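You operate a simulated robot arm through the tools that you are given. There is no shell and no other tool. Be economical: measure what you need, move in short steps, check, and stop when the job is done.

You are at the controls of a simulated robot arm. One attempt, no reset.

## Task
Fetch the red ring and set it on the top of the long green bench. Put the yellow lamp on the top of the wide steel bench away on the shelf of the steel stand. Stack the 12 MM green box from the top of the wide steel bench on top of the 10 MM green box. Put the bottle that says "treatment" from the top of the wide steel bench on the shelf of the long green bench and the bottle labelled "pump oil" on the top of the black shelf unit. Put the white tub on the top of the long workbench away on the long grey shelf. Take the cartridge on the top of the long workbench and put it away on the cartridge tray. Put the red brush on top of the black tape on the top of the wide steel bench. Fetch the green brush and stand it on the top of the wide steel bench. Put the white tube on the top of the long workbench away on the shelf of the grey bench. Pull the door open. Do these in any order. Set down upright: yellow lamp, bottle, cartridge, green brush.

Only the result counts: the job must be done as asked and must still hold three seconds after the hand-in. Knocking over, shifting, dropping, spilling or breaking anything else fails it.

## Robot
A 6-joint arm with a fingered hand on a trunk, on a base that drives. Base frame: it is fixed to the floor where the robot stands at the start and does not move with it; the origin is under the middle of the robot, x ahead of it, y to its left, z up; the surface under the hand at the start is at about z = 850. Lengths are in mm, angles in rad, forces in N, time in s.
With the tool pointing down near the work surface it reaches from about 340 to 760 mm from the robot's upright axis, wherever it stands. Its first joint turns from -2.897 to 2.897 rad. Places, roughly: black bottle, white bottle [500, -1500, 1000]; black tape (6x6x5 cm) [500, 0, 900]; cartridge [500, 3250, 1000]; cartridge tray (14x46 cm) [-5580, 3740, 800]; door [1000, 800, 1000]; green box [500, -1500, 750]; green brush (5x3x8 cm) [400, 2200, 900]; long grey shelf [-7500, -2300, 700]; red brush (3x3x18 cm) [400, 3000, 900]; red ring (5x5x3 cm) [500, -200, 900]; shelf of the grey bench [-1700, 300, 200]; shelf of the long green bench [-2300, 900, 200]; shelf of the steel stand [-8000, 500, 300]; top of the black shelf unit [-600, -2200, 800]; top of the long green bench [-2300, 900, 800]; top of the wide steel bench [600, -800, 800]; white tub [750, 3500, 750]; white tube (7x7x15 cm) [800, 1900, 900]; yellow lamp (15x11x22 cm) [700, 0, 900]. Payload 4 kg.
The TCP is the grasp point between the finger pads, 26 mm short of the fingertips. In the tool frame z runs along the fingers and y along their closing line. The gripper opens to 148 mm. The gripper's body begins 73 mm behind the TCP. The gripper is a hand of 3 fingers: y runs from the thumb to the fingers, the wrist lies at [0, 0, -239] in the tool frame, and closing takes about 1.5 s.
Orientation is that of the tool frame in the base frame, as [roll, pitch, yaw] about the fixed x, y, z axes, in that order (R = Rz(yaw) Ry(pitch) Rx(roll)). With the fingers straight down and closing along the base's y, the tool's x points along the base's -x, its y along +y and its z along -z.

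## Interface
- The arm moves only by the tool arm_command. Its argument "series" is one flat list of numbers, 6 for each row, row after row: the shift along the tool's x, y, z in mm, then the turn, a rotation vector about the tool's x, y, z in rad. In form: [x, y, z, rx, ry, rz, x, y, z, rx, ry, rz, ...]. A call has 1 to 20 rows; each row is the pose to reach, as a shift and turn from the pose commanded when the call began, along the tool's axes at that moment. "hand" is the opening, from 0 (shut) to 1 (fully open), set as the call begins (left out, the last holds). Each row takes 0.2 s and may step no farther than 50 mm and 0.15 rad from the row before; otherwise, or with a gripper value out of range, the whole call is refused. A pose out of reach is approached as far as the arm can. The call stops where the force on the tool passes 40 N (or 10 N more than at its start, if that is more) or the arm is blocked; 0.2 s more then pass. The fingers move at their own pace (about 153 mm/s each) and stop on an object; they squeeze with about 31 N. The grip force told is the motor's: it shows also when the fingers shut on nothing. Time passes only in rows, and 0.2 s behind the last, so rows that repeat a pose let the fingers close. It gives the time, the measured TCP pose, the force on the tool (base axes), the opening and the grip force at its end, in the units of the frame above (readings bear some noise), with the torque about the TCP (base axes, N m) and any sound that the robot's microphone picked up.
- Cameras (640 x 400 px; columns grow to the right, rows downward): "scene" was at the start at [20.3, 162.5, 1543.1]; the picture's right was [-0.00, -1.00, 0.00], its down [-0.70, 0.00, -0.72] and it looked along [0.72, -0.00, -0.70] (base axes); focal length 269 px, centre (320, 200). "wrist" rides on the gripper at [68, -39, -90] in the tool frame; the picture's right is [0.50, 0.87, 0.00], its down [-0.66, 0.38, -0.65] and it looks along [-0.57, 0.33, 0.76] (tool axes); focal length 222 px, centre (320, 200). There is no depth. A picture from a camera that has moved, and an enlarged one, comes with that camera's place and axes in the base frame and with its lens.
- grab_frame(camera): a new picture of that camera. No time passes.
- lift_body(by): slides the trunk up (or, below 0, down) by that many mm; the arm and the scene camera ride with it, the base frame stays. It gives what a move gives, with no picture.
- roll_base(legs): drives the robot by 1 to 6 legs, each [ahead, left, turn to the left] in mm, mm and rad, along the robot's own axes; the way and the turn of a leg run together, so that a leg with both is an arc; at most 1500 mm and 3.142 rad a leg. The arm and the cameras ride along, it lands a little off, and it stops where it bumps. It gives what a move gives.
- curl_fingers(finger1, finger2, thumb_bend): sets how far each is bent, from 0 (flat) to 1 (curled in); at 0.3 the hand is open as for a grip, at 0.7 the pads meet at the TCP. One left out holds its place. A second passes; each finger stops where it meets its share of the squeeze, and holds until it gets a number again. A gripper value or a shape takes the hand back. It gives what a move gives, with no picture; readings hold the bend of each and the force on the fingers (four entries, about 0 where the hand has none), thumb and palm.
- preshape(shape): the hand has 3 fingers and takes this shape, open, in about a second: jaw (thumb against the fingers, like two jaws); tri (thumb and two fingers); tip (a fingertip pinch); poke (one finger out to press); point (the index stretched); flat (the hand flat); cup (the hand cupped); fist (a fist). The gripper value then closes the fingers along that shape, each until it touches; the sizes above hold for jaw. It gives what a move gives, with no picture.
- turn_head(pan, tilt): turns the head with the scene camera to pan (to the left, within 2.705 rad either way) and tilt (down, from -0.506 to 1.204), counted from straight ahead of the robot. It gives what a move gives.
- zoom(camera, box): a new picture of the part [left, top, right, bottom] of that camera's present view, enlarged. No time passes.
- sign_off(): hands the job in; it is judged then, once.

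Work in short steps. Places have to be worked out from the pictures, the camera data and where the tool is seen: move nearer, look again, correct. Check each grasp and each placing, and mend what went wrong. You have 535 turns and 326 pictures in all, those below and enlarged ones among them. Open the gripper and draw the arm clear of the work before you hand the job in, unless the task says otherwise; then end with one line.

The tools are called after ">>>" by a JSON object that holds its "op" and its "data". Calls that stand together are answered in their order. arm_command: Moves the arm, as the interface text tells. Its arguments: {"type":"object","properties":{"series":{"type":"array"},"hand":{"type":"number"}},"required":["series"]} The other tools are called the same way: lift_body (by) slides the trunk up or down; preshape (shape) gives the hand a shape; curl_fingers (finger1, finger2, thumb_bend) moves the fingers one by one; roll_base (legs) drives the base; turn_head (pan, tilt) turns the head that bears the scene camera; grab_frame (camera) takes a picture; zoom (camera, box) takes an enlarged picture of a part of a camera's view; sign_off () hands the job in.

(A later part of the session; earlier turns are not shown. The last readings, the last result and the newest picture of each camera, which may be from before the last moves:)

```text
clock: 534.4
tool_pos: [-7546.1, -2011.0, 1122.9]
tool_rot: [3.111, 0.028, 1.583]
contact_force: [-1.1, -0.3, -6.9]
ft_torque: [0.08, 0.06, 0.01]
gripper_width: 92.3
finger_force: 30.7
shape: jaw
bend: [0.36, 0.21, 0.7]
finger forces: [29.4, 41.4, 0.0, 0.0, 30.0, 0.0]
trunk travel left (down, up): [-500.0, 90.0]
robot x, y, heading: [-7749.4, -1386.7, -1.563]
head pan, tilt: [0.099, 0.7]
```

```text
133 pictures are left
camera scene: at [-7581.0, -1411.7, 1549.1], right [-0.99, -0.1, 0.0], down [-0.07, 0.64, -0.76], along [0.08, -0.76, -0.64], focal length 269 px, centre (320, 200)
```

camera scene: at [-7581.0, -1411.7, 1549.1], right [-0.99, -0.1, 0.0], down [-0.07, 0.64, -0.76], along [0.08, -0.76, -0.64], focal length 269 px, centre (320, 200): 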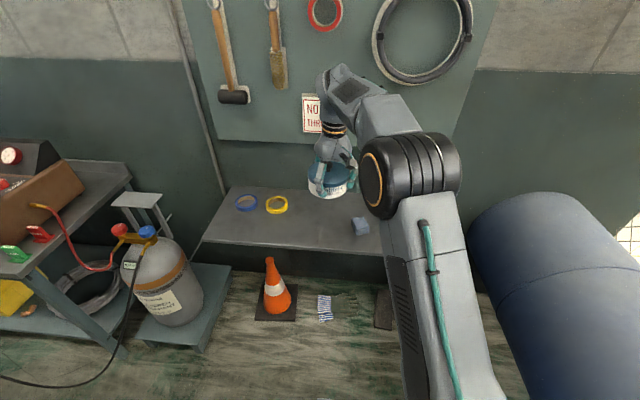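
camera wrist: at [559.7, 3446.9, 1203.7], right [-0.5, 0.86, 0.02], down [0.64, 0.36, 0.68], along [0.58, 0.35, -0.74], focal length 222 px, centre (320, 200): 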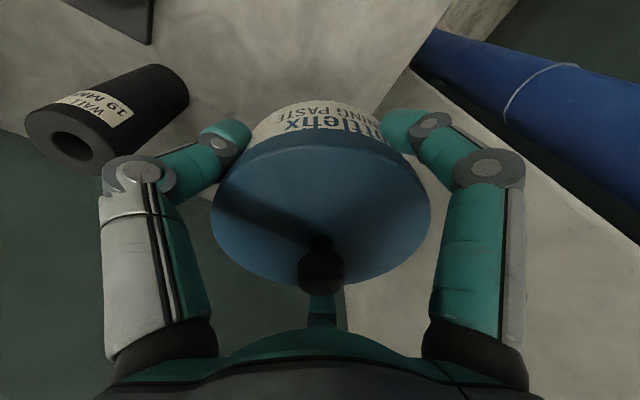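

Free spot between the yellow ring and the blue block: ≈(-7480,-2210), shelf z≈748. I drive forward 200, left 66, then lower.

>>> {"op": "roll_base", "data": {"legs": [[200, 66, 0]]}}

>>> {"op": "arm_command", "data": {"series": [0, 0, 45, 0, 0, 0, 0, 0, 90, 0, 0, 0, 0, 0, 135, 0, 0, 0, 0, 0, 180, 0, 0, 0, 0, 0, 225, 0, 0, 0, 0, 0, 270, 0, 0, 0, 0, 0, 310, 0, 0, 0]}}

>>> {"op": "grab_frame", "data": {"camera": "scene"}}

```text
clock: 536.1
tool_pos: [-7477.9, -2209.2, 1122.7]
tool_rot: [3.11, 0.026, 1.584]
contact_force: [0.6, 0.4, -6.1]
ft_torque: [0.09, 0.07, 0.04]
gripper_width: 92.5
finger_force: 31.2
shape: jaw
bend: [0.36, 0.21, 0.7]
finger forces: [29.3, 41.6, 0.1, 0.0, 30.2, 0.0]
trunk travel left (down, up): [-500.0, 90.0]
robot x, y, heading: [-7682.8, -1586.5, -1.565]
head pan, tilt: [0.099, 0.7]
```

```text
clock: 537.7
tool_pos: [-7468.6, -2217.3, 810.8]
tool_rot: [3.111, 0.028, 1.586]
contact_force: [-0.5, -0.1, -5.8]
ft_torque: [0.11, 0.05, 0.02]
gripper_width: 92.3
finger_force: 31.0
shape: jaw
bend: [0.36, 0.21, 0.7]
finger forces: [29.4, 41.5, 0.1, 0.0, 30.1, 0.0]
trunk travel left (down, up): [-500.0, 90.0]
robot x, y, heading: [-7681.4, -1581.6, -1.566]
head pan, tilt: [0.099, 0.7]
```

```text
132 pictures are left
camera scene: at [-7514.3, -1610.8, 1549.2], right [-0.99, -0.11, 0.0], down [-0.07, 0.64, -0.76], along [0.08, -0.76, -0.64], focal length 269 px, centre (320, 200)
```

scene: 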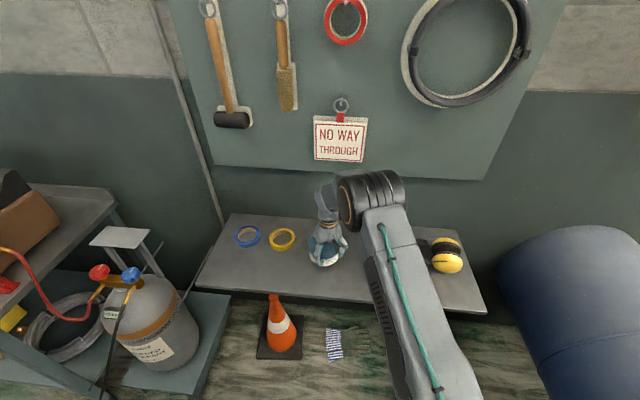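

Bottom should be ~20 mm above the shelf. Step down.

>>> {"op": "arm_command", "data": {"series": [0, 0, 8, 0, 0, 0, 0, 0, 14, 0, 0, 0]}}

>>> {"op": "arm_command", "data": {"series": [0, 0, 4, 0, 0, 0, 0, 0, 4, 0, 0, 0]}}

>>> {"op": "arm_command", "data": {"series": [0, 0, 4, 0, 0, 0, 0, 0, 4, 0, 0, 0]}}

>>> {"op": "arm_command", "data": {"series": [0, 0, 4, 0, 0, 0, 0, 0, 4, 0, 0, 0]}}

```text
clock: 538.3
tool_pos: [-7467.5, -2217.4, 798.2]
tool_rot: [3.11, 0.025, 1.585]
contact_force: [0.6, 0.6, -6.3]
ft_torque: [0.1, 0.08, 0.0]
gripper_width: 92.5
finger_force: 30.7
shape: jaw
bend: [0.36, 0.21, 0.7]
finger forces: [29.2, 41.5, 0.1, 0.0, 30.1, 0.0]
trunk travel left (down, up): [-500.0, 90.0]
robot x, y, heading: [-7681.3, -1587.5, -1.566]
head pan, tilt: [0.099, 0.7]
```

```text
clock: 538.9
tool_pos: [-7468.7, -2216.7, 793.5]
tool_rot: [3.11, 0.027, 1.585]
contact_force: [-1.2, 0.2, -7.0]
ft_torque: [0.08, 0.04, 0.01]
gripper_width: 92.7
finger_force: 31.1
shape: jaw
bend: [0.36, 0.21, 0.7]
finger forces: [29.2, 41.4, 0.1, 0.0, 30.0, 0.0]
trunk travel left (down, up): [-500.0, 90.0]
robot x, y, heading: [-7682.5, -1587.3, -1.565]
head pan, tilt: [0.099, 0.7]
```

```text
clock: 539.5
tool_pos: [-7467.7, -2218.1, 789.8]
tool_rot: [3.11, 0.027, 1.583]
contact_force: [-0.5, -0.1, -7.4]
ft_torque: [0.11, 0.05, -0.01]
gripper_width: 92.4
finger_force: 31.5
shape: jaw
bend: [0.36, 0.21, 0.7]
finger forces: [29.2, 41.5, 0.0, 0.1, 30.1, 0.0]
trunk travel left (down, up): [-500.0, 90.0]
robot x, y, heading: [-7682.4, -1590.9, -1.561]
head pan, tilt: [0.099, 0.7]
```

```text
clock: 540.1
tool_pos: [-7466.6, -2218.8, 786.3]
tool_rot: [3.109, 0.027, 1.584]
contact_force: [0.3, 0.7, -7.2]
ft_torque: [0.09, 0.06, -0.01]
gripper_width: 92.3
finger_force: 31.3
shape: jaw
bend: [0.36, 0.21, 0.7]
finger forces: [29.2, 41.5, 0.1, 0.0, 30.0, 0.1]
trunk travel left (down, up): [-500.0, 90.0]
robot x, y, heading: [-7686.5, -1587.3, -1.559]
head pan, tilt: [0.099, 0.7]
```

Continue stepping down.

>>> {"op": "arm_command", "data": {"series": [0, 0, 5, 0, 0, 0, 0, 0, 5, 0, 0, 0]}}

>>> {"op": "arm_command", "data": {"series": [0, 0, 5, 0, 0, 0, 0, 0, 5, 0, 0, 0]}}

>>> {"op": "arm_command", "data": {"series": [0, 0, 5, 0, 0, 0, 0, 0, 5, 0, 0, 0]}}

>>> {"op": "arm_command", "data": {"series": [0, 0, 5, 0, 0, 0, 0, 0, 5, 0, 0, 0]}}

```text
clock: 540.7
tool_pos: [-7467.9, -2218.0, 781.7]
tool_rot: [3.109, 0.027, 1.585]
contact_force: [0.0, -0.3, -6.8]
ft_torque: [0.09, 0.08, -0.02]
gripper_width: 92.6
finger_force: 31.0
shape: jaw
bend: [0.36, 0.21, 0.7]
finger forces: [29.2, 41.6, 0.1, 0.1, 30.0, 0.0]
trunk travel left (down, up): [-500.0, 90.0]
robot x, y, heading: [-7680.4, -1586.1, -1.565]
head pan, tilt: [0.099, 0.7]
```

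```text
clock: 541.3
tool_pos: [-7467.7, -2217.9, 779.0]
tool_rot: [3.109, 0.029, 1.583]
contact_force: [0.6, 0.6, 9.5]
ft_torque: [0.27, 0.54, -0.07]
gripper_width: 91.9
finger_force: 30.9
shape: jaw
bend: [0.36, 0.21, 0.7]
finger forces: [29.6, 44.1, 0.1, 0.0, 32.2, 0.0]
trunk travel left (down, up): [-500.0, 90.0]
robot x, y, heading: [-7680.4, -1587.5, -1.561]
head pan, tilt: [0.099, 0.7]
```

```text
clock: 541.9
tool_pos: [-7467.7, -2219.5, 779.2]
tool_rot: [3.105, 0.037, 1.583]
contact_force: [-1.3, 6.8, 22.1]
ft_torque: [0.56, 0.75, -0.14]
gripper_width: 92.2
finger_force: 31.1
shape: jaw
bend: [0.36, 0.21, 0.7]
finger forces: [33.2, 43.8, 0.0, 0.0, 36.3, 0.0]
trunk travel left (down, up): [-500.0, 90.0]
robot x, y, heading: [-7683.4, -1588.1, -1.562]
head pan, tilt: [0.099, 0.7]
stopped in row 2: the force on the tool passed its limit at 41 N (the readings are from after the stop); the commanded pose is now the measured one
```

```text
clock: 542.3
tool_pos: [-7466.4, -2221.1, 777.4]
tool_rot: [3.103, 0.04, 1.582]
contact_force: [-1.7, 7.4, 23.8]
ft_torque: [0.61, 0.79, -0.25]
gripper_width: 92.5
finger_force: 31.0
shape: jaw
bend: [0.36, 0.21, 0.7]
finger forces: [33.0, 43.0, 0.0, 0.0, 36.5, 0.0]
trunk travel left (down, up): [-500.0, 90.0]
robot x, y, heading: [-7680.8, -1589.9, -1.564]
head pan, tilt: [0.099, 0.7]
stopped in row 1: the force on the tool passed its limit at 44 N (the readings are from after the stop); the commanded pose is now the measured one
```

Seated. Ease, release, and rise.

>>> {"op": "arm_command", "data": {"series": [0, 0, -4, 0, 0, 0, 0, 0, -4, 0, 0, 0]}}

>>> {"op": "arm_command", "data": {"series": [0, 0, 0, 0, 0, 0, 0, 0, 0, 0, 0, 0, 0, 0, 0, 0, 0, 0, 0, 0, 0, 0, 0, 0, 0, 0, -40, 0, 0, 0, 0, 0, -85, 0, 0, 0, 0, 0, -130, 0, 0, 0, 0, 0, -175, 0, 0, 0, 0, 0, -220, 0, 0, 0, 0, 0, -265, 0, 0, 0, 0, 0, -310, 0, 0, 0], "hand": 1}}

>>> {"op": "grab_frame", "data": {"camera": "scene"}}

```text
clock: 542.9
tool_pos: [-7465.8, -2221.9, 778.8]
tool_rot: [3.104, 0.039, 1.582]
contact_force: [0.4, 3.6, 9.8]
ft_torque: [0.48, 0.54, -0.06]
gripper_width: 92.5
finger_force: 31.0
shape: jaw
bend: [0.36, 0.21, 0.7]
finger forces: [32.0, 42.8, 0.1, 0.0, 33.4, 0.0]
trunk travel left (down, up): [-500.0, 90.0]
robot x, y, heading: [-7681.0, -1590.4, -1.565]
head pan, tilt: [0.099, 0.7]
```

```text
clock: 545.3
tool_pos: [-7477.8, -2207.5, 1090.9]
tool_rot: [3.105, 0.036, 1.582]
contact_force: [-0.6, 0.2, 0.6]
ft_torque: [0.0, -0.01, 0.01]
gripper_width: 147.8
finger_force: 0.0
shape: jaw
bend: [0.3, 0.3, 0.3]
finger forces: [0.0, 0.1, 0.1, 0.1, 0.1, 0.0]
trunk travel left (down, up): [-500.0, 90.0]
robot x, y, heading: [-7684.1, -1589.2, -1.564]
head pan, tilt: [0.099, 0.7]
```

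```text
131 pictures are left
camera scene: at [-7514.7, -1609.7, 1549.1], right [-0.99, -0.11, 0.0], down [-0.07, 0.64, -0.76], along [0.08, -0.76, -0.64], focal length 269 px, centre (320, 200)
```

scene: 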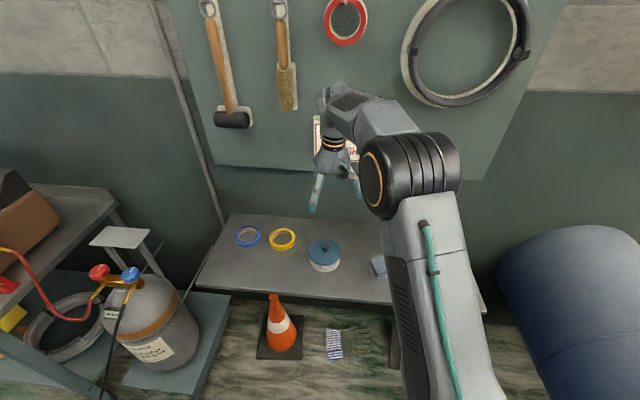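

Tub is on the shelf. Now I scout the steel stand: back off, move east, turn to face −x and look.

>>> {"op": "roll_base", "data": {"legs": [[-450, 0, 0], [0, 500, 0], [0, 0, -1.571], [0, -700, 0]]}}

>>> {"op": "turn_head", "data": {"pan": -0.6, "tilt": 0.5}}

>>> {"op": "grab_frame", "data": {"camera": "scene"}}

```text
clock: 557.8
tool_pos: [-7794.9, -627.7, 1089.9]
tool_rot: [3.105, 0.036, -0.028]
contact_force: [-1.1, -0.2, 0.5]
ft_torque: [0.03, 0.0, -0.04]
gripper_width: 148.2
finger_force: 0.1
shape: jaw
bend: [0.3, 0.3, 0.3]
finger forces: [0.1, 0.0, 0.0, 0.0, 0.0, 0.1]
trunk travel left (down, up): [-500.0, 90.0]
robot x, y, heading: [-7166.7, -446.1, 3.104]
head pan, tilt: [0.099, 0.7]
```

```text
clock: 558.8
tool_pos: [-7795.1, -627.9, 1090.4]
tool_rot: [3.105, 0.037, -0.029]
contact_force: [-0.3, 0.9, -0.8]
ft_torque: [0.01, 0.01, 0.01]
gripper_width: 147.9
finger_force: 0.1
shape: jaw
bend: [0.3, 0.3, 0.3]
finger forces: [0.0, 0.0, 0.0, 0.0, 0.0, 0.0]
trunk travel left (down, up): [-500.0, 90.0]
robot x, y, heading: [-7171.0, -449.3, 3.11]
head pan, tilt: [-0.6, 0.499]
```

```text
130 pictures are left
camera scene: at [-7187.0, -556.4, 1566.9], right [0.59, 0.81, 0.0], down [0.39, -0.28, -0.88], along [-0.71, 0.52, -0.48], focal length 269 px, centre (320, 200)
```

scene: 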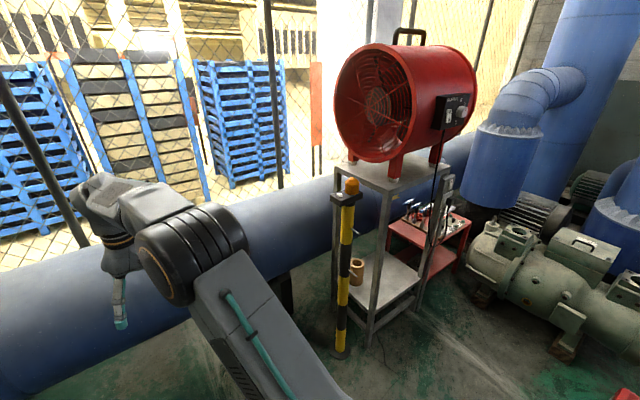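

The stand is open on its east side, shelf z≈330, top ≈1100, so a vertical handle grip will fit; spot ≈(-7950,600). I return to the steel bench for the lamp.

>>> {"op": "roll_base", "data": {"legs": [[0, 700, 0], [0, 0, -1.55], [0, 0, -1.55], [1500, 0, 0], [1500, 0, 0], [1500, 0, 0]]}}

>>> {"op": "roll_base", "data": {"legs": [[1500, 0, 0], [700, 0, 0]]}}

```text
clock: 591.2
tool_pos: [-2079.9, -709.6, 1089.9]
tool_rot: [3.104, 0.035, -3.09]
contact_force: [1.2, 0.7, -1.3]
ft_torque: [-0.02, -0.03, -0.03]
gripper_width: 148.2
finger_force: 0.0
shape: jaw
bend: [0.3, 0.3, 0.3]
finger forces: [0.0, 0.0, 0.0, 0.1, 0.0, 0.1]
trunk travel left (down, up): [-500.0, 90.0]
robot x, y, heading: [-2694.1, -937.1, 0.046]
head pan, tilt: [-0.6, 0.499]
```

```text
clock: 602.0
tool_pos: [112.4, -580.7, 1090.3]
tool_rot: [3.104, 0.037, -3.077]
contact_force: [0.1, 0.7, -0.9]
ft_torque: [0.01, 0.02, 0.0]
gripper_width: 148.1
finger_force: 0.1
shape: jaw
bend: [0.3, 0.3, 0.3]
finger forces: [0.0, 0.0, 0.0, 0.1, 0.0, 0.0]
trunk travel left (down, up): [-500.0, 90.0]
robot x, y, heading: [-495.9, -817.8, 0.06]
head pan, tilt: [-0.6, 0.499]
```

I raise the hand, correct its small tilt, and drive to the lamp.

>>> {"op": "arm_command", "data": {"series": [0, 0, -40, 0.037, 0.037, 0, 0, 0, -80, 0.037, 0.037, 0, 0, 0, -125, 0.037, 0.037, 0]}}

>>> {"op": "roll_base", "data": {"legs": [[0, 0, -0.06], [0, 675, 0], [470, 0, 0]]}}

>>> {"op": "grab_frame", "data": {"camera": "wrist"}}

```text
clock: 602.8
tool_pos: [108.4, -586.0, 1213.6]
tool_rot: [-3.14, 0.0, -3.077]
contact_force: [-0.6, 0.2, -0.1]
ft_torque: [0.02, -0.02, -0.03]
gripper_width: 148.1
finger_force: 0.0
shape: jaw
bend: [0.3, 0.3, 0.3]
finger forces: [0.1, 0.0, 0.0, 0.0, 0.1, 0.0]
trunk travel left (down, up): [-500.0, 90.0]
robot x, y, heading: [-494.9, -816.6, 0.061]
head pan, tilt: [-0.6, 0.499]
```

```text
clock: 609.4
tool_pos: [590.7, 44.4, 1215.8]
tool_rot: [3.141, 0.001, 3.14]
contact_force: [0.6, -0.8, 0.2]
ft_torque: [0.04, 0.02, -0.01]
gripper_width: 148.0
finger_force: 0.1
shape: jaw
bend: [0.3, 0.3, 0.3]
finger forces: [0.0, 0.1, 0.0, 0.0, 0.0, 0.0]
trunk travel left (down, up): [-500.0, 90.0]
robot x, y, heading: [-27.1, -148.3, -0.007]
head pan, tilt: [-0.6, 0.499]
```

```text
129 pictures are left
camera wrist: at [524.3, 4.4, 1303.4], right [-0.5, 0.87, 0.0], down [0.65, 0.38, 0.65], along [0.57, 0.33, -0.76], focal length 222 px, centre (320, 200)
```

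wrist: 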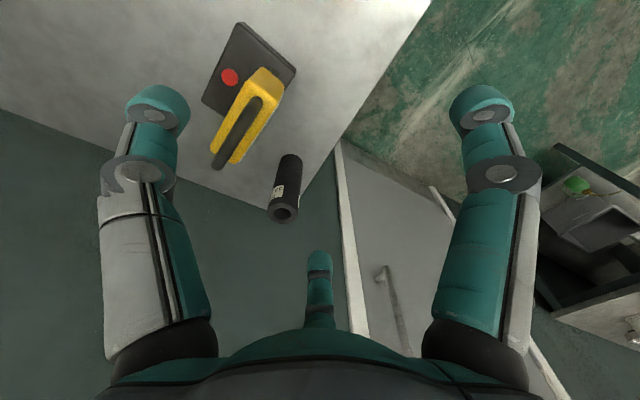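

Handle bar runs (618,-15)→(735,-34) at z≈1058, yaw −0.16. I align and descend with a narrow opening.

>>> {"op": "arm_command", "data": {"series": [-30, -23, 0, 0, 0, 0.08, -60, -46, 0, 0, 0, 0.16, -89, -69, 0, 0, 0, 0.16, -89, -69, 40, 0, 0, 0.16, -89, -69, 80, 0, 0, 0.16, -89, -69, 110, 0, 0, 0.16], "hand": 0.55}}

>>> {"op": "grab_frame", "data": {"camera": "wrist"}}

```text
clock: 610.8
tool_pos: [675.3, -17.3, 1097.4]
tool_rot: [3.14, 0.002, 2.981]
contact_force: [-0.3, -0.4, -0.3]
ft_torque: [-0.01, -0.02, -0.02]
gripper_width: 81.8
finger_force: 0.1
shape: jaw
bend: [0.34, 0.34, 0.7]
finger forces: [0.1, 0.0, 0.0, 0.1, 0.1, 0.0]
out of reach, approached as far as the arm can: row 1, 2, 3, 4, 5, 6
trunk travel left (down, up): [-500.0, 90.0]
robot x, y, heading: [-24.1, -147.8, -0.003]
head pan, tilt: [-0.6, 0.499]
```

```text
128 pictures are left
camera wrist: at [602.3, -45.0, 1187.4], right [-0.36, 0.93, 0.0], down [0.71, 0.27, 0.66], along [0.61, 0.23, -0.75], focal length 222 px, centre (320, 200)
```

wrist: 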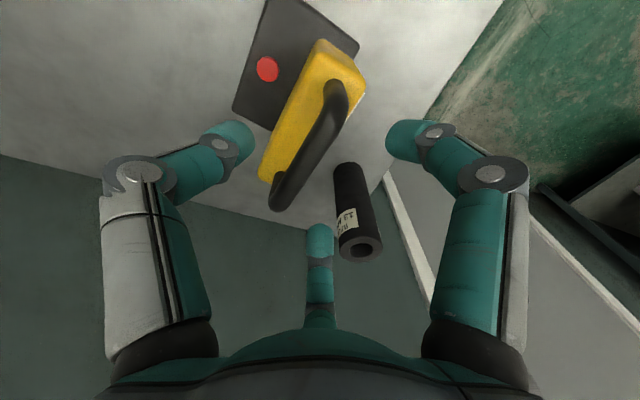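

Slightly beyond reach at this height; I raise the trunk 90 and lower the arm, shifting −10 mm in y.

>>> {"op": "lift_body", "data": {"by": 85}}

>>> {"op": "arm_command", "data": {"series": [-3, -5, 35, 0, 0, 0, -6, -10, 75, 0, 0, 0, -6, -10, 105, 0, 0, 0, -6, -10, 128, 0, 0, 0]}}

>>> {"op": "grab_frame", "data": {"camera": "wrist"}}

```text
clock: 612.0
tool_pos: [673.6, -18.3, 1184.4]
tool_rot: [3.139, 0.002, 2.98]
contact_force: [0.0, 0.0, -0.6]
ft_torque: [-0.01, 0.0, -0.02]
gripper_width: 81.9
finger_force: 0.1
shape: jaw
bend: [0.34, 0.34, 0.7]
finger forces: [0.0, 0.1, 0.1, 0.1, 0.1, 0.1]
trunk travel left (down, up): [-585.0, 5.0]
robot x, y, heading: [-28.7, -149.0, -0.004]
head pan, tilt: [-0.6, 0.499]
```

```text
clock: 613.0
tool_pos: [678.4, -28.7, 1055.8]
tool_rot: [3.141, 0.003, 2.98]
contact_force: [-0.5, -0.2, 0.7]
ft_torque: [-0.02, -0.03, -0.02]
gripper_width: 81.8
finger_force: 0.1
shape: jaw
bend: [0.34, 0.34, 0.7]
finger forces: [0.0, 0.0, 0.1, 0.1, 0.0, 0.0]
trunk travel left (down, up): [-585.0, 5.0]
robot x, y, heading: [-29.2, -151.6, -0.004]
head pan, tilt: [-0.6, 0.499]
```

```text
127 pictures are left
camera wrist: at [606.2, -56.4, 1144.7], right [-0.35, 0.93, 0.0], down [0.71, 0.27, 0.66], along [0.61, 0.23, -0.75], focal length 222 px, centre (320, 200)
```

wrist: 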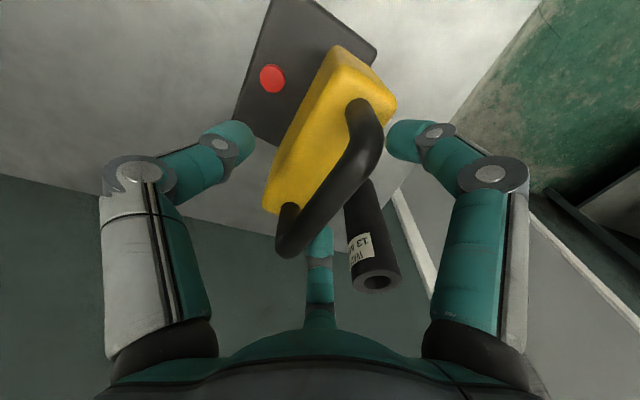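

The bar passes through the TCP. Close and lift slightly.

>>> {"op": "arm_command", "data": {"series": [0, 0, 0, 0, 0, 0, 0, 0, 0, 0, 0, 0, 0, 0, 0, 0, 0, 0, 0, 0, 0, 0, 0, 0, 0, 0, 0, 0, 0, 0, 0, 0, 0, 0, 0, 0], "hand": 0}}

>>> {"op": "arm_command", "data": {"series": [0, 0, -15, 0, 0, 0, 0, 0, -35, 0, 0, 0, 0, 0, -60, 0, 0, 0, 0, 0, -60, 0, 0, 0]}}

>>> {"op": "grab_frame", "data": {"camera": "wrist"}}

>>> {"op": "turn_head", "data": {"pan": 0.0, "tilt": 0.6}}

>>> {"op": "grab_frame", "data": {"camera": "scene"}}

```text
clock: 614.4
tool_pos: [679.5, -27.1, 1056.3]
tool_rot: [3.138, 0.001, 2.98]
contact_force: [-0.4, 0.4, 1.6]
ft_torque: [-0.06, -0.03, -0.07]
gripper_width: 0.0
finger_force: 31.0
shape: jaw
bend: [0.76, 0.75, 0.65]
finger forces: [5.3, 3.6, 0.1, 0.0, 0.3, 0.1]
trunk travel left (down, up): [-585.0, 5.0]
robot x, y, heading: [-30.2, -150.8, -0.003]
head pan, tilt: [-0.6, 0.499]
```

```text
clock: 615.4
tool_pos: [678.8, -27.6, 1115.6]
tool_rot: [3.141, -0.001, 2.981]
contact_force: [-0.4, 1.2, -14.0]
ft_torque: [0.07, 0.0, -0.02]
gripper_width: 0.2
finger_force: 31.4
shape: jaw
bend: [0.76, 0.75, 0.65]
finger forces: [3.1, 3.2, 0.0, 0.0, 41.6, 0.0]
trunk travel left (down, up): [-585.0, 5.0]
robot x, y, heading: [-30.8, -147.3, -0.008]
head pan, tilt: [-0.6, 0.499]
```

```text
126 pictures are left
camera wrist: at [607.2, -55.0, 1203.4], right [-0.35, 0.93, 0.0], down [0.71, 0.27, 0.65], along [0.61, 0.23, -0.76], focal length 222 px, centre (320, 200)
```

wrist: 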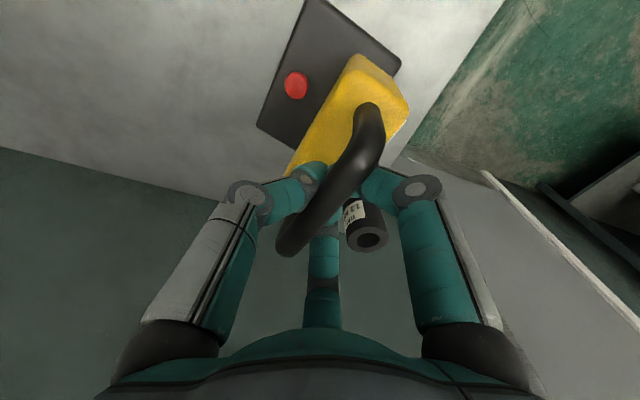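

```text
clock: 616.4
tool_pos: [679.4, -24.9, 1115.7]
tool_rot: [3.142, 0.0, 2.981]
contact_force: [-0.2, -0.2, -14.2]
ft_torque: [0.0, 0.01, -0.03]
gripper_width: 0.0
finger_force: 31.5
shape: jaw
bend: [0.76, 0.75, 0.65]
finger forces: [3.3, 3.3, 0.1, 0.0, 41.0, 0.0]
trunk travel left (down, up): [-585.0, 5.0]
robot x, y, heading: [-29.7, -150.0, -0.003]
head pan, tilt: [0.0, 0.6]
```

```text
125 pictures are left
camera scene: at [1.1, 13.0, 1642.7], right [0.0, -1.0, 0.0], down [-0.57, 0.0, -0.82], along [0.82, 0.0, -0.57], focal length 269 px, centre (320, 200)
```

scene: 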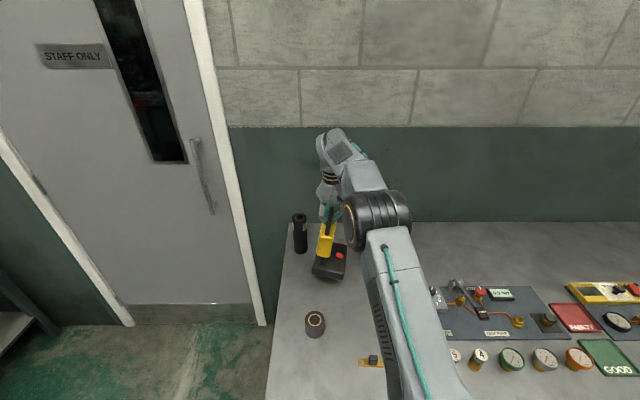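

The closed fingers hook under the bar and carry the lamp (14 N). I retract and raise, then back away from the bench.

>>> {"op": "arm_command", "data": {"series": [5, 0, -30, 0, 0, 0, 25, 0, -60, 0, 0, 0, 50, 0, -90, 0, 0, 0, 80, 0, -110, 0, 0, 0, 110, 0, -120, 0, 0, 0]}}

>>> {"op": "roll_base", "data": {"legs": [[-350, 0, 0]]}}

>>> {"op": "grab_frame", "data": {"camera": "scene"}}

```text
clock: 617.6
tool_pos: [569.6, -8.0, 1234.9]
tool_rot: [3.14, -0.001, 2.979]
contact_force: [-1.8, 1.3, -12.9]
ft_torque: [-0.02, 0.19, 0.03]
gripper_width: 0.1
finger_force: 30.8
shape: jaw
bend: [0.76, 0.75, 0.65]
finger forces: [3.2, 2.1, 0.1, 0.1, 0.4, 0.0]
trunk travel left (down, up): [-585.0, 5.0]
robot x, y, heading: [-25.4, -150.3, -0.001]
head pan, tilt: [0.0, 0.6]
```

```text
clock: 619.8
tool_pos: [227.2, -8.7, 1234.3]
tool_rot: [3.141, 0.003, 2.98]
contact_force: [1.0, 0.8, -14.4]
ft_torque: [-0.02, 0.04, 0.02]
gripper_width: 0.0
finger_force: 32.0
shape: jaw
bend: [0.76, 0.75, 0.65]
finger forces: [2.7, 3.3, 0.0, 0.0, 0.4, 0.1]
trunk travel left (down, up): [-585.0, 5.0]
robot x, y, heading: [-371.6, -147.4, -0.009]
head pan, tilt: [0.0, 0.6]
```

```text
124 pictures are left
camera scene: at [-343.1, 14.6, 1642.7], right [-0.01, -1.0, 0.0], down [-0.57, 0.0, -0.82], along [0.82, 0.0, -0.57], focal length 269 px, centre (320, 200)
```

scene: 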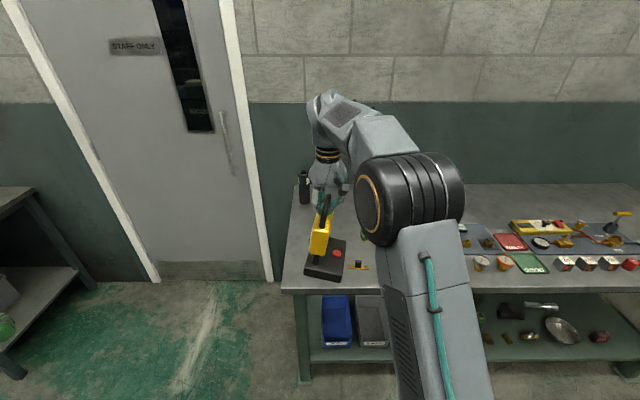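

Lamp hangs well. I drive to the stand: south, turn left to face west, along the aisle.

>>> {"op": "roll_base", "data": {"legs": [[0, -1000, 0], [0, 0, 1.571], [0, 0, 1.571], [1500, 0, 0], [1500, 0, 0], [1500, 0, 0]]}}

>>> {"op": "roll_base", "data": {"legs": [[1500, 0, 0], [800, 0, 0]]}}

>>> {"op": "turn_head", "data": {"pan": -0.5, "tilt": 0.5}}

>>> {"op": "grab_frame", "data": {"camera": "scene"}}

```text
clock: 653.9
tool_pos: [-5487.7, -1178.4, 1235.7]
tool_rot: [3.138, 0.002, -0.186]
contact_force: [1.1, 0.0, -14.2]
ft_torque: [0.06, -0.01, 0.0]
gripper_width: 0.3
finger_force: 30.6
shape: jaw
bend: [0.76, 0.75, 0.65]
finger forces: [2.5, 2.1, 0.0, 0.0, 0.4, 0.0]
trunk travel left (down, up): [-585.0, 5.0]
robot x, y, heading: [-4884.5, -1052.5, 3.113]
head pan, tilt: [0.0, 0.6]
```

```text
clock: 665.1
tool_pos: [-7774.2, -1171.2, 1233.1]
tool_rot: [3.14, 0.0, -0.155]
contact_force: [-0.2, -0.4, -13.5]
ft_torque: [0.06, -0.03, 0.03]
gripper_width: 0.1
finger_force: 30.9
shape: jaw
bend: [0.76, 0.75, 0.65]
finger forces: [2.4, 1.9, 0.0, 0.0, 0.3, 0.0]
trunk travel left (down, up): [-585.0, 5.0]
robot x, y, heading: [-7168.6, -1027.3, -3.14]
head pan, tilt: [0.0, 0.6]
```

```text
clock: 666.1
tool_pos: [-7775.4, -1170.0, 1233.7]
tool_rot: [3.141, 0.0, -0.155]
contact_force: [-0.1, -1.0, -13.4]
ft_torque: [0.02, -0.04, 0.01]
gripper_width: 0.0
finger_force: 31.0
shape: jaw
bend: [0.76, 0.75, 0.65]
finger forces: [2.3, 1.8, 0.0, 0.1, 0.4, 0.0]
trunk travel left (down, up): [-585.0, 5.0]
robot x, y, heading: [-7173.3, -1029.3, -3.139]
head pan, tilt: [-0.499, 0.499]
```

```text
123 pictures are left
camera scene: at [-7198.3, -1143.8, 1651.8], right [0.48, 0.88, 0.0], down [0.42, -0.23, -0.88], along [-0.77, 0.42, -0.48], focal length 269 px, centre (320, 200)
```

scene: 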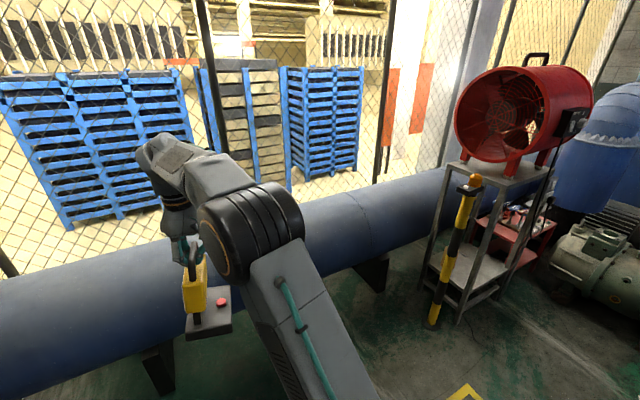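

I back off 120, shift the arm toward the robot's centre, lower trunk and arm so the lamp is at shelf height, then go north.

>>> {"op": "roll_base", "data": {"legs": [[-130, 0, 0]]}}

>>> {"op": "lift_body", "data": {"by": -400}}

>>> {"op": "arm_command", "data": {"series": [-4, -24, 20, 0, 0, 0, -8, -48, 40, 0, 0, 0, -12, -72, 60, 0, 0, 0, -15, -95, 80, 0, 0, 0, -18, -118, 100, 0, 0, 0, -18, -118, 140, 0, 0, 0, -18, -118, 180, 0, 0, 0, -18, -118, 220, 0, 0, 0, -18, -118, 255, 0, 0, 0]}}

>>> {"op": "roll_base", "data": {"legs": [[0, -1500, 0]]}}

>>> {"op": "turn_head", "data": {"pan": 0.0, "tilt": 0.4}}

>>> {"op": "grab_frame", "data": {"camera": "scene"}}

```text
clock: 667.4
tool_pos: [-7644.6, -1171.8, 1235.5]
tool_rot: [3.141, 0.003, -0.153]
contact_force: [-0.6, -0.1, -13.7]
ft_torque: [0.05, 0.04, -0.02]
gripper_width: 0.0
finger_force: 31.1
shape: jaw
bend: [0.76, 0.75, 0.65]
finger forces: [2.6, 2.5, 0.0, 0.0, 0.5, 0.0]
trunk travel left (down, up): [-585.0, 5.0]
robot x, y, heading: [-7046.4, -1025.0, -3.14]
head pan, tilt: [-0.499, 0.499]
```

```text
clock: 671.2
tool_pos: [-7645.1, -1171.1, 834.9]
tool_rot: [3.14, 0.001, -0.155]
contact_force: [0.5, 0.9, -13.5]
ft_torque: [0.03, -0.05, 0.0]
gripper_width: 0.0
finger_force: 31.6
shape: jaw
bend: [0.76, 0.75, 0.65]
finger forces: [2.5, 1.8, 0.1, 0.0, 0.4, 0.0]
trunk travel left (down, up): [-185.0, 405.0]
robot x, y, heading: [-7046.6, -1025.7, -3.14]
head pan, tilt: [-0.499, 0.499]
```

```text
clock: 673.2
tool_pos: [-7644.7, -1053.1, 579.3]
tool_rot: [3.138, 0.003, -0.154]
contact_force: [0.4, 1.4, -12.5]
ft_torque: [0.09, -0.03, -0.01]
gripper_width: 0.0
finger_force: 31.4
shape: jaw
bend: [0.76, 0.75, 0.65]
finger forces: [3.2, 2.5, 0.0, 0.0, 0.6, 0.0]
trunk travel left (down, up): [-185.0, 405.0]
robot x, y, heading: [-7044.0, -1023.0, -3.144]
head pan, tilt: [-0.499, 0.499]
```

```text
clock: 678.1
tool_pos: [-7656.9, -46.0, 575.7]
tool_rot: [-3.141, -0.007, -0.3]
contact_force: [0.2, -2.2, -14.2]
ft_torque: [0.02, -0.02, 0.0]
gripper_width: 0.0
finger_force: 31.6
shape: jaw
bend: [0.76, 0.75, 0.65]
finger forces: [3.0, 0.8, 0.0, 0.0, 39.0, 0.1]
trunk travel left (down, up): [-185.0, 405.0]
robot x, y, heading: [-7058.9, -106.8, 2.992]
head pan, tilt: [-0.499, 0.499]
stopped in leg 1: the robot was blocked; the commanded pose is now the measured one
```

```text
clock: 679.0
tool_pos: [-7656.9, -45.4, 577.8]
tool_rot: [3.14, -0.004, -0.3]
contact_force: [1.3, 1.2, -13.6]
ft_torque: [0.06, -0.05, -0.01]
gripper_width: 0.0
finger_force: 30.9
shape: jaw
bend: [0.76, 0.75, 0.65]
finger forces: [2.9, 1.8, 0.1, 0.0, 0.6, 0.0]
trunk travel left (down, up): [-185.0, 405.0]
robot x, y, heading: [-7060.8, -102.7, 2.999]
head pan, tilt: [0.0, 0.4]
```

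```text
122 pictures are left
camera scene: at [-7121.1, -260.6, 1260.9], right [0.15, 0.99, 0.0], down [0.39, -0.06, -0.92], along [-0.91, 0.13, -0.39], focal length 269 px, centre (320, 200)
```

scene: 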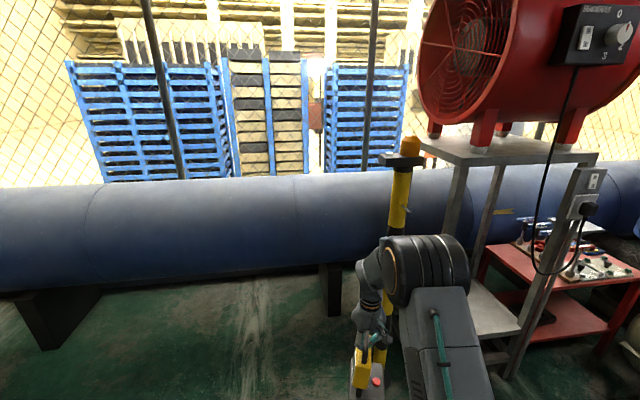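

Blocked by something on the right. I look to the right/down.

>>> {"op": "turn_head", "data": {"pan": -1.6, "tilt": 0.8}}

>>> {"op": "grab_frame", "data": {"camera": "scene"}}

```text
clock: 680.7
tool_pos: [-7656.2, -44.9, 579.0]
tool_rot: [3.141, -0.002, -0.299]
contact_force: [-0.1, 0.6, -12.9]
ft_torque: [0.0, -0.02, 0.01]
gripper_width: 0.0
finger_force: 30.7
shape: jaw
bend: [0.76, 0.75, 0.65]
finger forces: [2.6, 1.6, 0.0, 0.0, 38.3, 0.1]
trunk travel left (down, up): [-185.0, 405.0]
robot x, y, heading: [-7062.9, -108.2, 2.997]
head pan, tilt: [-1.6, 0.799]
```

```text
121 pictures are left
camera scene: at [-7015.4, -194.5, 1226.0], right [0.98, -0.17, 0.0], down [-0.12, -0.71, -0.7], along [0.12, 0.69, -0.72], focal length 269 px, centre (320, 200)
```

scene: 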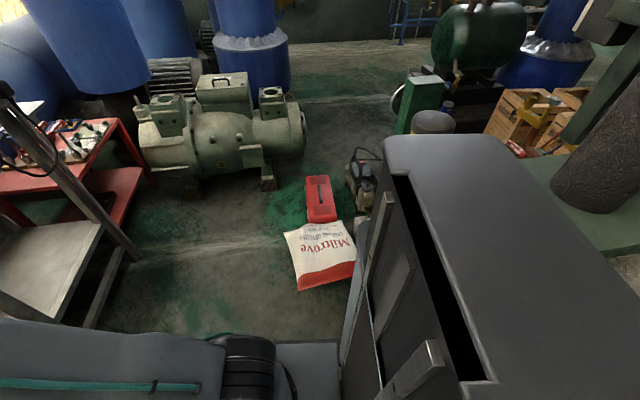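

Something near the base's north-east side blocks. I back south 100, straighten, retract the arm 120 and go further west before moving north again.

>>> {"op": "roll_base", "data": {"legs": [[0, 120, 0], [0, 0, 0.143]]}}

>>> {"op": "arm_command", "data": {"series": [40, 0, 0, 0, 0, 0, 80, 0, 0, 0, 0, 0, 120, 0, 0, 0, 0, 0, 140, 0, 0, 0, 0, 0]}}

>>> {"op": "roll_base", "data": {"legs": [[150, 0, 0], [0, -780, 0]]}}

>>> {"op": "turn_head", "data": {"pan": -0.1, "tilt": 0.6}}

>>> {"op": "grab_frame", "data": {"camera": "scene"}}

```text
clock: 682.5
tool_pos: [-7677.9, -248.2, 578.1]
tool_rot: [3.14, -0.008, -0.161]
contact_force: [0.1, 3.6, -13.7]
ft_torque: [0.14, -0.01, -0.01]
gripper_width: 0.0
finger_force: 30.9
shape: jaw
bend: [0.76, 0.75, 0.65]
finger forces: [3.6, 3.0, 0.0, 0.0, 0.9, 0.0]
trunk travel left (down, up): [-185.0, 405.0]
robot x, y, heading: [-7077.6, -224.9, 3.134]
head pan, tilt: [-1.6, 0.799]
```

```text
clock: 683.5
tool_pos: [-7537.8, -271.4, 577.2]
tool_rot: [3.141, -0.006, -0.164]
contact_force: [0.3, 1.0, -13.5]
ft_torque: [0.03, -0.04, 0.0]
gripper_width: 0.0
finger_force: 31.6
shape: jaw
bend: [0.76, 0.75, 0.65]
finger forces: [3.2, 1.9, 0.0, 0.1, 1.5, 0.0]
trunk travel left (down, up): [-185.0, 405.0]
robot x, y, heading: [-7084.9, -231.1, 3.135]
head pan, tilt: [-1.6, 0.799]
```

```text
clock: 687.0
tool_pos: [-7683.8, 108.1, 576.7]
tool_rot: [-3.14, -0.006, -0.167]
contact_force: [-0.4, -3.0, -14.0]
ft_torque: [-0.09, 0.02, 0.01]
gripper_width: 0.0
finger_force: 31.4
shape: jaw
bend: [0.76, 0.75, 0.65]
finger forces: [2.0, 1.4, 0.0, 0.0, 2.7, 0.0]
trunk travel left (down, up): [-185.0, 405.0]
robot x, y, heading: [-7225.5, 150.7, 3.127]
head pan, tilt: [-1.6, 0.799]
stopped in leg 2: the robot was blocked; the commanded pose is now the measured one
```

```text
clock: 688.6
tool_pos: [-7684.2, 106.7, 577.1]
tool_rot: [-3.14, -0.005, -0.167]
contact_force: [-0.1, -0.8, -14.7]
ft_torque: [0.02, 0.02, -0.02]
gripper_width: 0.1
finger_force: 30.9
shape: jaw
bend: [0.76, 0.75, 0.65]
finger forces: [2.3, 1.9, 0.1, 0.0, 1.5, 0.0]
trunk travel left (down, up): [-185.0, 405.0]
robot x, y, heading: [-7226.7, 148.0, 3.132]
head pan, tilt: [-0.099, 0.6]
```

```text
120 pictures are left
camera scene: at [-7258.5, -2.9, 1242.7], right [0.11, 0.99, 0.0], down [0.56, -0.06, -0.82], along [-0.82, 0.09, -0.57], focal length 269 px, centre (320, 200)
```

scene: 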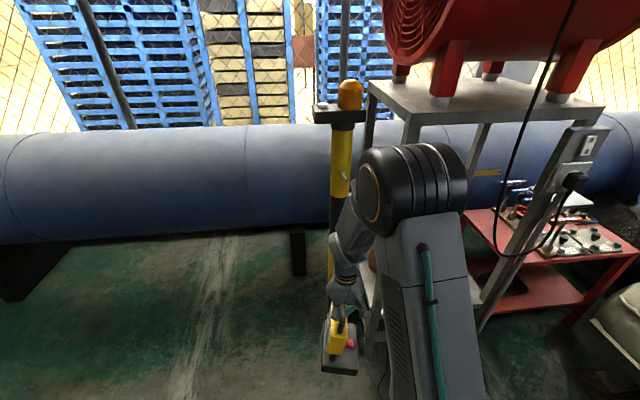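

The base is stopped by the sack area. From here I'll swing the arm to the robot's right to face the stand opening, then drive forward.

>>> {"op": "arm_command", "data": {"series": [6, -40, 0, 0, 0, 0, 12, -80, 0, 0, 0, 0, 17, -120, 0, 0, 0, 0, 23, -160, 0, 0, 0, 0, 28, -200, 0, 0, 0, 0, 34, -240, 0, 0, 0, 0, 39, -280, 0, 0, 0, 0, 45, -320, 0, 0, 0, 0, 50, -354, 0, 0, 0, 0, 50, -354, 0, 0, 0, 0]}}

>>> {"op": "turn_head", "data": {"pan": -0.5, "tilt": 0.6}}

>>> {"op": "grab_frame", "data": {"camera": "scene"}}

```text
clock: 690.8
tool_pos: [-7572.7, 447.6, 579.3]
tool_rot: [-3.142, -0.007, -0.167]
contact_force: [-0.1, -0.5, -14.5]
ft_torque: [-0.01, 0.01, 0.03]
gripper_width: 0.0
finger_force: 30.7
shape: jaw
bend: [0.76, 0.75, 0.65]
finger forces: [2.3, 1.9, 0.0, 0.0, 1.3, 0.1]
trunk travel left (down, up): [-185.0, 405.0]
robot x, y, heading: [-7226.3, 150.3, 3.129]
head pan, tilt: [-0.099, 0.6]
```

```text
clock: 691.6
tool_pos: [-7572.7, 446.7, 580.1]
tool_rot: [3.14, -0.007, -0.168]
contact_force: [0.0, -2.1, -13.5]
ft_torque: [-0.07, -0.01, -0.02]
gripper_width: 0.0
finger_force: 31.3
shape: jaw
bend: [0.76, 0.75, 0.65]
finger forces: [2.1, 1.6, 0.1, 0.1, 40.0, 0.0]
trunk travel left (down, up): [-185.0, 405.0]
robot x, y, heading: [-7227.2, 149.3, 3.128]
head pan, tilt: [-0.499, 0.6]
```

```text
119 pictures are left
camera scene: at [-7247.6, 31.0, 1242.8], right [0.49, 0.87, 0.0], down [0.49, -0.28, -0.82], along [-0.72, 0.4, -0.57], focal length 269 px, centre (320, 200)
```

scene: 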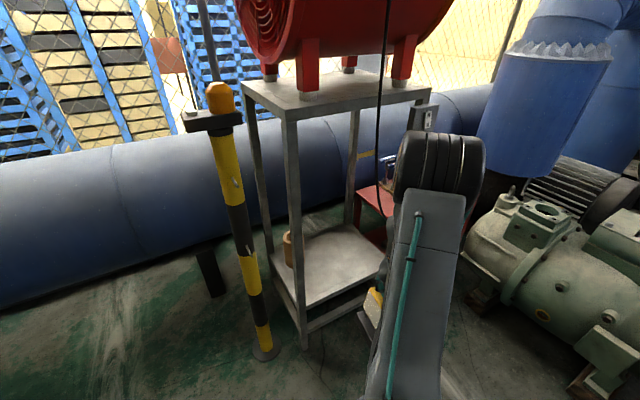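

Stand opening is y≈300…750, shelf z≈322. I drive forward 130, then extend in at low height.

>>> {"op": "roll_base", "data": {"legs": [[130, 0, 0]]}}

>>> {"op": "arm_command", "data": {"series": [-10, 0, 15, 0, 0, 0, -35, 0, 25, 0, 0, 0, -70, 0, 25, 0, 0, 0, -105, 0, 25, 0, 0, 0, -130, 0, 25, 0, 0, 0]}}

>>> {"op": "grab_frame", "data": {"camera": "scene"}}

>>> {"op": "grab_frame", "data": {"camera": "wrist"}}

```text
clock: 692.9
tool_pos: [-7706.2, 449.3, 579.4]
tool_rot: [3.14, -0.005, -0.17]
contact_force: [0.7, -0.2, -14.1]
ft_torque: [0.0, -0.07, -0.01]
gripper_width: 0.0
finger_force: 31.2
shape: jaw
bend: [0.76, 0.75, 0.65]
finger forces: [2.2, 1.4, 0.0, 0.0, 1.3, 0.1]
trunk travel left (down, up): [-185.0, 405.0]
robot x, y, heading: [-7359.8, 148.3, 3.129]
head pan, tilt: [-0.499, 0.6]
```

```text
clock: 694.1
tool_pos: [-7833.5, 471.1, 553.3]
tool_rot: [3.139, -0.008, -0.169]
contact_force: [-0.8, 0.6, -13.3]
ft_torque: [0.11, 0.13, 0.0]
gripper_width: 0.0
finger_force: 30.8
shape: jaw
bend: [0.76, 0.75, 0.65]
finger forces: [1.7, 1.8, 0.1, 0.1, 1.4, 0.1]
trunk travel left (down, up): [-185.0, 405.0]
robot x, y, heading: [-7360.2, 151.4, 3.125]
head pan, tilt: [-0.499, 0.6]
```

```text
118 pictures are left
camera scene: at [-7379.6, 32.8, 1242.8], right [0.49, 0.87, 0.0], down [0.49, -0.28, -0.82], along [-0.72, 0.4, -0.57], focal length 269 px, centre (320, 200)
```

scene: 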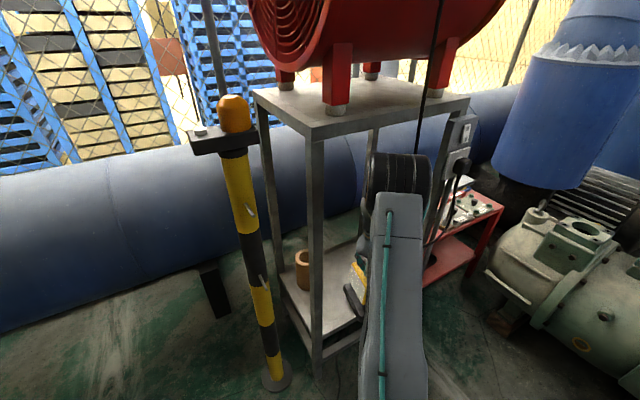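

```text
117 pictures are left
camera wrist: at [-7759.7, 498.4, 642.4], right [0.35, -0.94, 0.0], down [-0.71, -0.26, 0.65], along [-0.61, -0.23, -0.76], focal length 222 px, centre (320, 200)
```

wrist: 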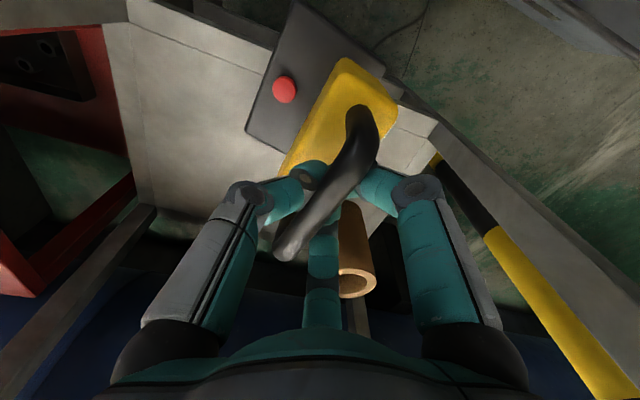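

Clear of the legs. Extend another 95 mm.

>>> {"op": "arm_command", "data": {"series": [-32, 5, 0, 0, 0, 0, -64, 11, 0, 0, 0, 0, -94, 16, 0, 0, 0, 0, -94, 16, 0, 0, 0, 0]}}

>>> {"op": "grab_frame", "data": {"camera": "wrist"}}

>>> {"op": "zoom", "data": {"camera": "scene", "box": [250, 190, 450, 315]}}

```text
clock: 695.1
tool_pos: [-7928.5, 471.1, 552.7]
tool_rot: [3.139, -0.006, -0.169]
contact_force: [0.8, 0.3, -13.7]
ft_torque: [0.06, -0.08, -0.02]
gripper_width: 0.2
finger_force: 31.3
shape: jaw
bend: [0.76, 0.75, 0.65]
finger forces: [2.4, 1.6, 0.0, 0.0, 1.5, 0.0]
trunk travel left (down, up): [-185.0, 405.0]
robot x, y, heading: [-7358.3, 148.8, 3.132]
head pan, tilt: [-0.499, 0.6]
```

```text
116 pictures are left
camera wrist: at [-7855.3, 498.0, 641.2], right [0.35, -0.94, 0.0], down [-0.71, -0.26, 0.65], along [-0.61, -0.23, -0.76], focal length 222 px, centre (320, 200)
```

wrist: 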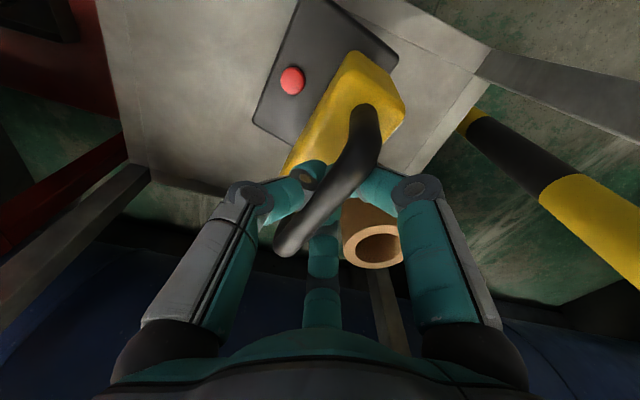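

```text
3.20 times, centred on (350, 252) of scene
camera zoom: at [-7379.9, 32.8, 1242.8], right [0.49, 0.87, 0.0], down [0.49, -0.28, -0.82], along [-0.72, 0.4, -0.57], focal length 861 px, centre (224, 32)
```

zoom: 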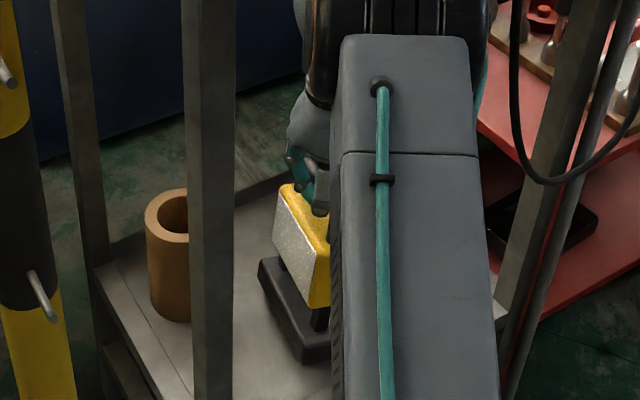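

Lamp is entirely over the shelf. I lower 35 mm, then step until the weight transfers.

>>> {"op": "arm_command", "data": {"series": [-4, 0, 12, 0, 0, 0, -8, 0, 24, 0, 0, 0, -10, 0, 35, 0, 0, 0]}}

>>> {"op": "arm_command", "data": {"series": [0, 0, 6, 0, 0, 0, 0, 0, 6, 0, 0, 0]}}

>>> {"op": "arm_command", "data": {"series": [0, 0, 6, 0, 0, 0, 0, 0, 6, 0, 0, 0]}}

>>> {"op": "arm_command", "data": {"series": [0, 0, 6, 0, 0, 0, 0, 0, 6, 0, 0, 0]}}

```text
clock: 695.9
tool_pos: [-7939.3, 472.9, 517.3]
tool_rot: [-3.141, -0.004, -0.169]
contact_force: [-0.4, -1.2, -0.7]
ft_torque: [0.06, -0.04, -0.01]
gripper_width: 0.2
finger_force: 30.8
shape: jaw
bend: [0.76, 0.75, 0.67]
finger forces: [0.6, 0.8, 0.0, 0.0, 0.0, 0.0]
trunk travel left (down, up): [-185.0, 405.0]
robot x, y, heading: [-7356.5, 150.8, 3.131]
head pan, tilt: [-0.499, 0.6]
```

```text
clock: 696.5
tool_pos: [-7937.5, 472.6, 512.1]
tool_rot: [-3.141, -0.003, -0.168]
contact_force: [-1.4, 1.0, 4.0]
ft_torque: [0.02, 0.03, 0.02]
gripper_width: 0.0
finger_force: 31.2
shape: jaw
bend: [0.76, 0.75, 0.67]
finger forces: [0.0, 0.0, 0.1, 0.0, 0.1, 0.1]
trunk travel left (down, up): [-185.0, 405.0]
robot x, y, heading: [-7359.4, 147.1, 3.127]
head pan, tilt: [-0.499, 0.6]
```

```text
clock: 697.2
tool_pos: [-7939.9, 474.1, 512.4]
tool_rot: [-3.138, 0.006, -0.169]
contact_force: [4.9, -1.0, 18.9]
ft_torque: [-0.02, -0.17, -0.02]
gripper_width: 0.1
finger_force: 31.0
shape: jaw
bend: [0.76, 0.75, 0.68]
finger forces: [0.0, 0.3, 0.1, 0.0, 0.0, 0.0]
trunk travel left (down, up): [-185.0, 405.0]
robot x, y, heading: [-7355.2, 148.4, 3.131]
head pan, tilt: [-0.499, 0.6]
stopped in row 2: the force on the tool passed its limit at 41 N (the readings are from after the stop); the commanded pose is now the measured one
```

```text
clock: 697.6
tool_pos: [-7940.5, 475.5, 511.9]
tool_rot: [-3.135, 0.012, -0.168]
contact_force: [3.6, -3.7, 21.0]
ft_torque: [0.03, -0.17, 0.02]
gripper_width: 0.0
finger_force: 30.9
shape: jaw
bend: [0.76, 0.75, 0.68]
finger forces: [0.7, 1.3, 0.0, 0.0, 0.0, 0.0]
trunk travel left (down, up): [-185.0, 405.0]
robot x, y, heading: [-7356.9, 148.2, 3.132]
head pan, tilt: [-0.499, 0.6]
stopped in row 1: the force on the tool passed its limit at 45 N (the readings are from after the stop); the commanded pose is now the measured one
```

Seated. I ease 4 mm, open the hand and rise only slightly, checking force.

>>> {"op": "arm_command", "data": {"series": [0, 0, -4, 0, 0, 0, 0, 0, -4, 0, 0, 0]}}

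>>> {"op": "arm_command", "data": {"series": [0, 0, 0, 0, 0, 0, 0, 0, 0, 0, 0, 0, 0, 0, 0, 0, 0, 0, 0, 0, 0, 0, 0, 0, 0, 0, 0, 0, 0, 0], "hand": 0.6}}

>>> {"op": "grab_frame", "data": {"camera": "wrist"}}

```text
clock: 698.2
tool_pos: [-7940.3, 474.9, 511.6]
tool_rot: [-3.137, 0.007, -0.169]
contact_force: [-1.5, -3.2, 3.5]
ft_torque: [0.03, 0.03, 0.03]
gripper_width: 0.0
finger_force: 30.9
shape: jaw
bend: [0.76, 0.75, 0.68]
finger forces: [0.9, 1.3, 0.1, 0.1, 0.0, 0.0]
trunk travel left (down, up): [-185.0, 405.0]
robot x, y, heading: [-7357.1, 150.0, 3.126]
head pan, tilt: [-0.499, 0.6]
```

```text
clock: 699.4
tool_pos: [-7940.2, 475.0, 513.0]
tool_rot: [-3.135, 0.008, -0.168]
contact_force: [0.5, -0.4, 1.1]
ft_torque: [-0.03, -0.05, -0.01]
gripper_width: 88.1
finger_force: 0.1
shape: jaw
bend: [0.32, 0.32, 0.7]
finger forces: [0.8, 0.0, 0.0, 0.0, 0.1, 0.1]
trunk travel left (down, up): [-185.0, 405.0]
robot x, y, heading: [-7359.9, 146.5, 3.128]
head pan, tilt: [-0.499, 0.6]
```

```text
114 pictures are left
camera wrist: at [-7866.0, 502.4, 601.2], right [0.35, -0.94, -0.01], down [-0.71, -0.27, 0.66], along [-0.62, -0.22, -0.75], focal length 222 px, centre (320, 200)
```

wrist: 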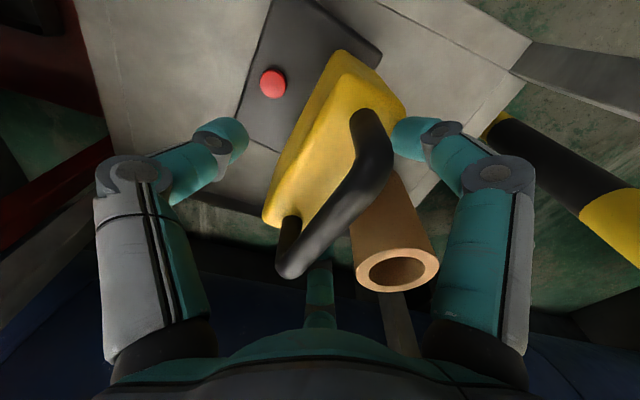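

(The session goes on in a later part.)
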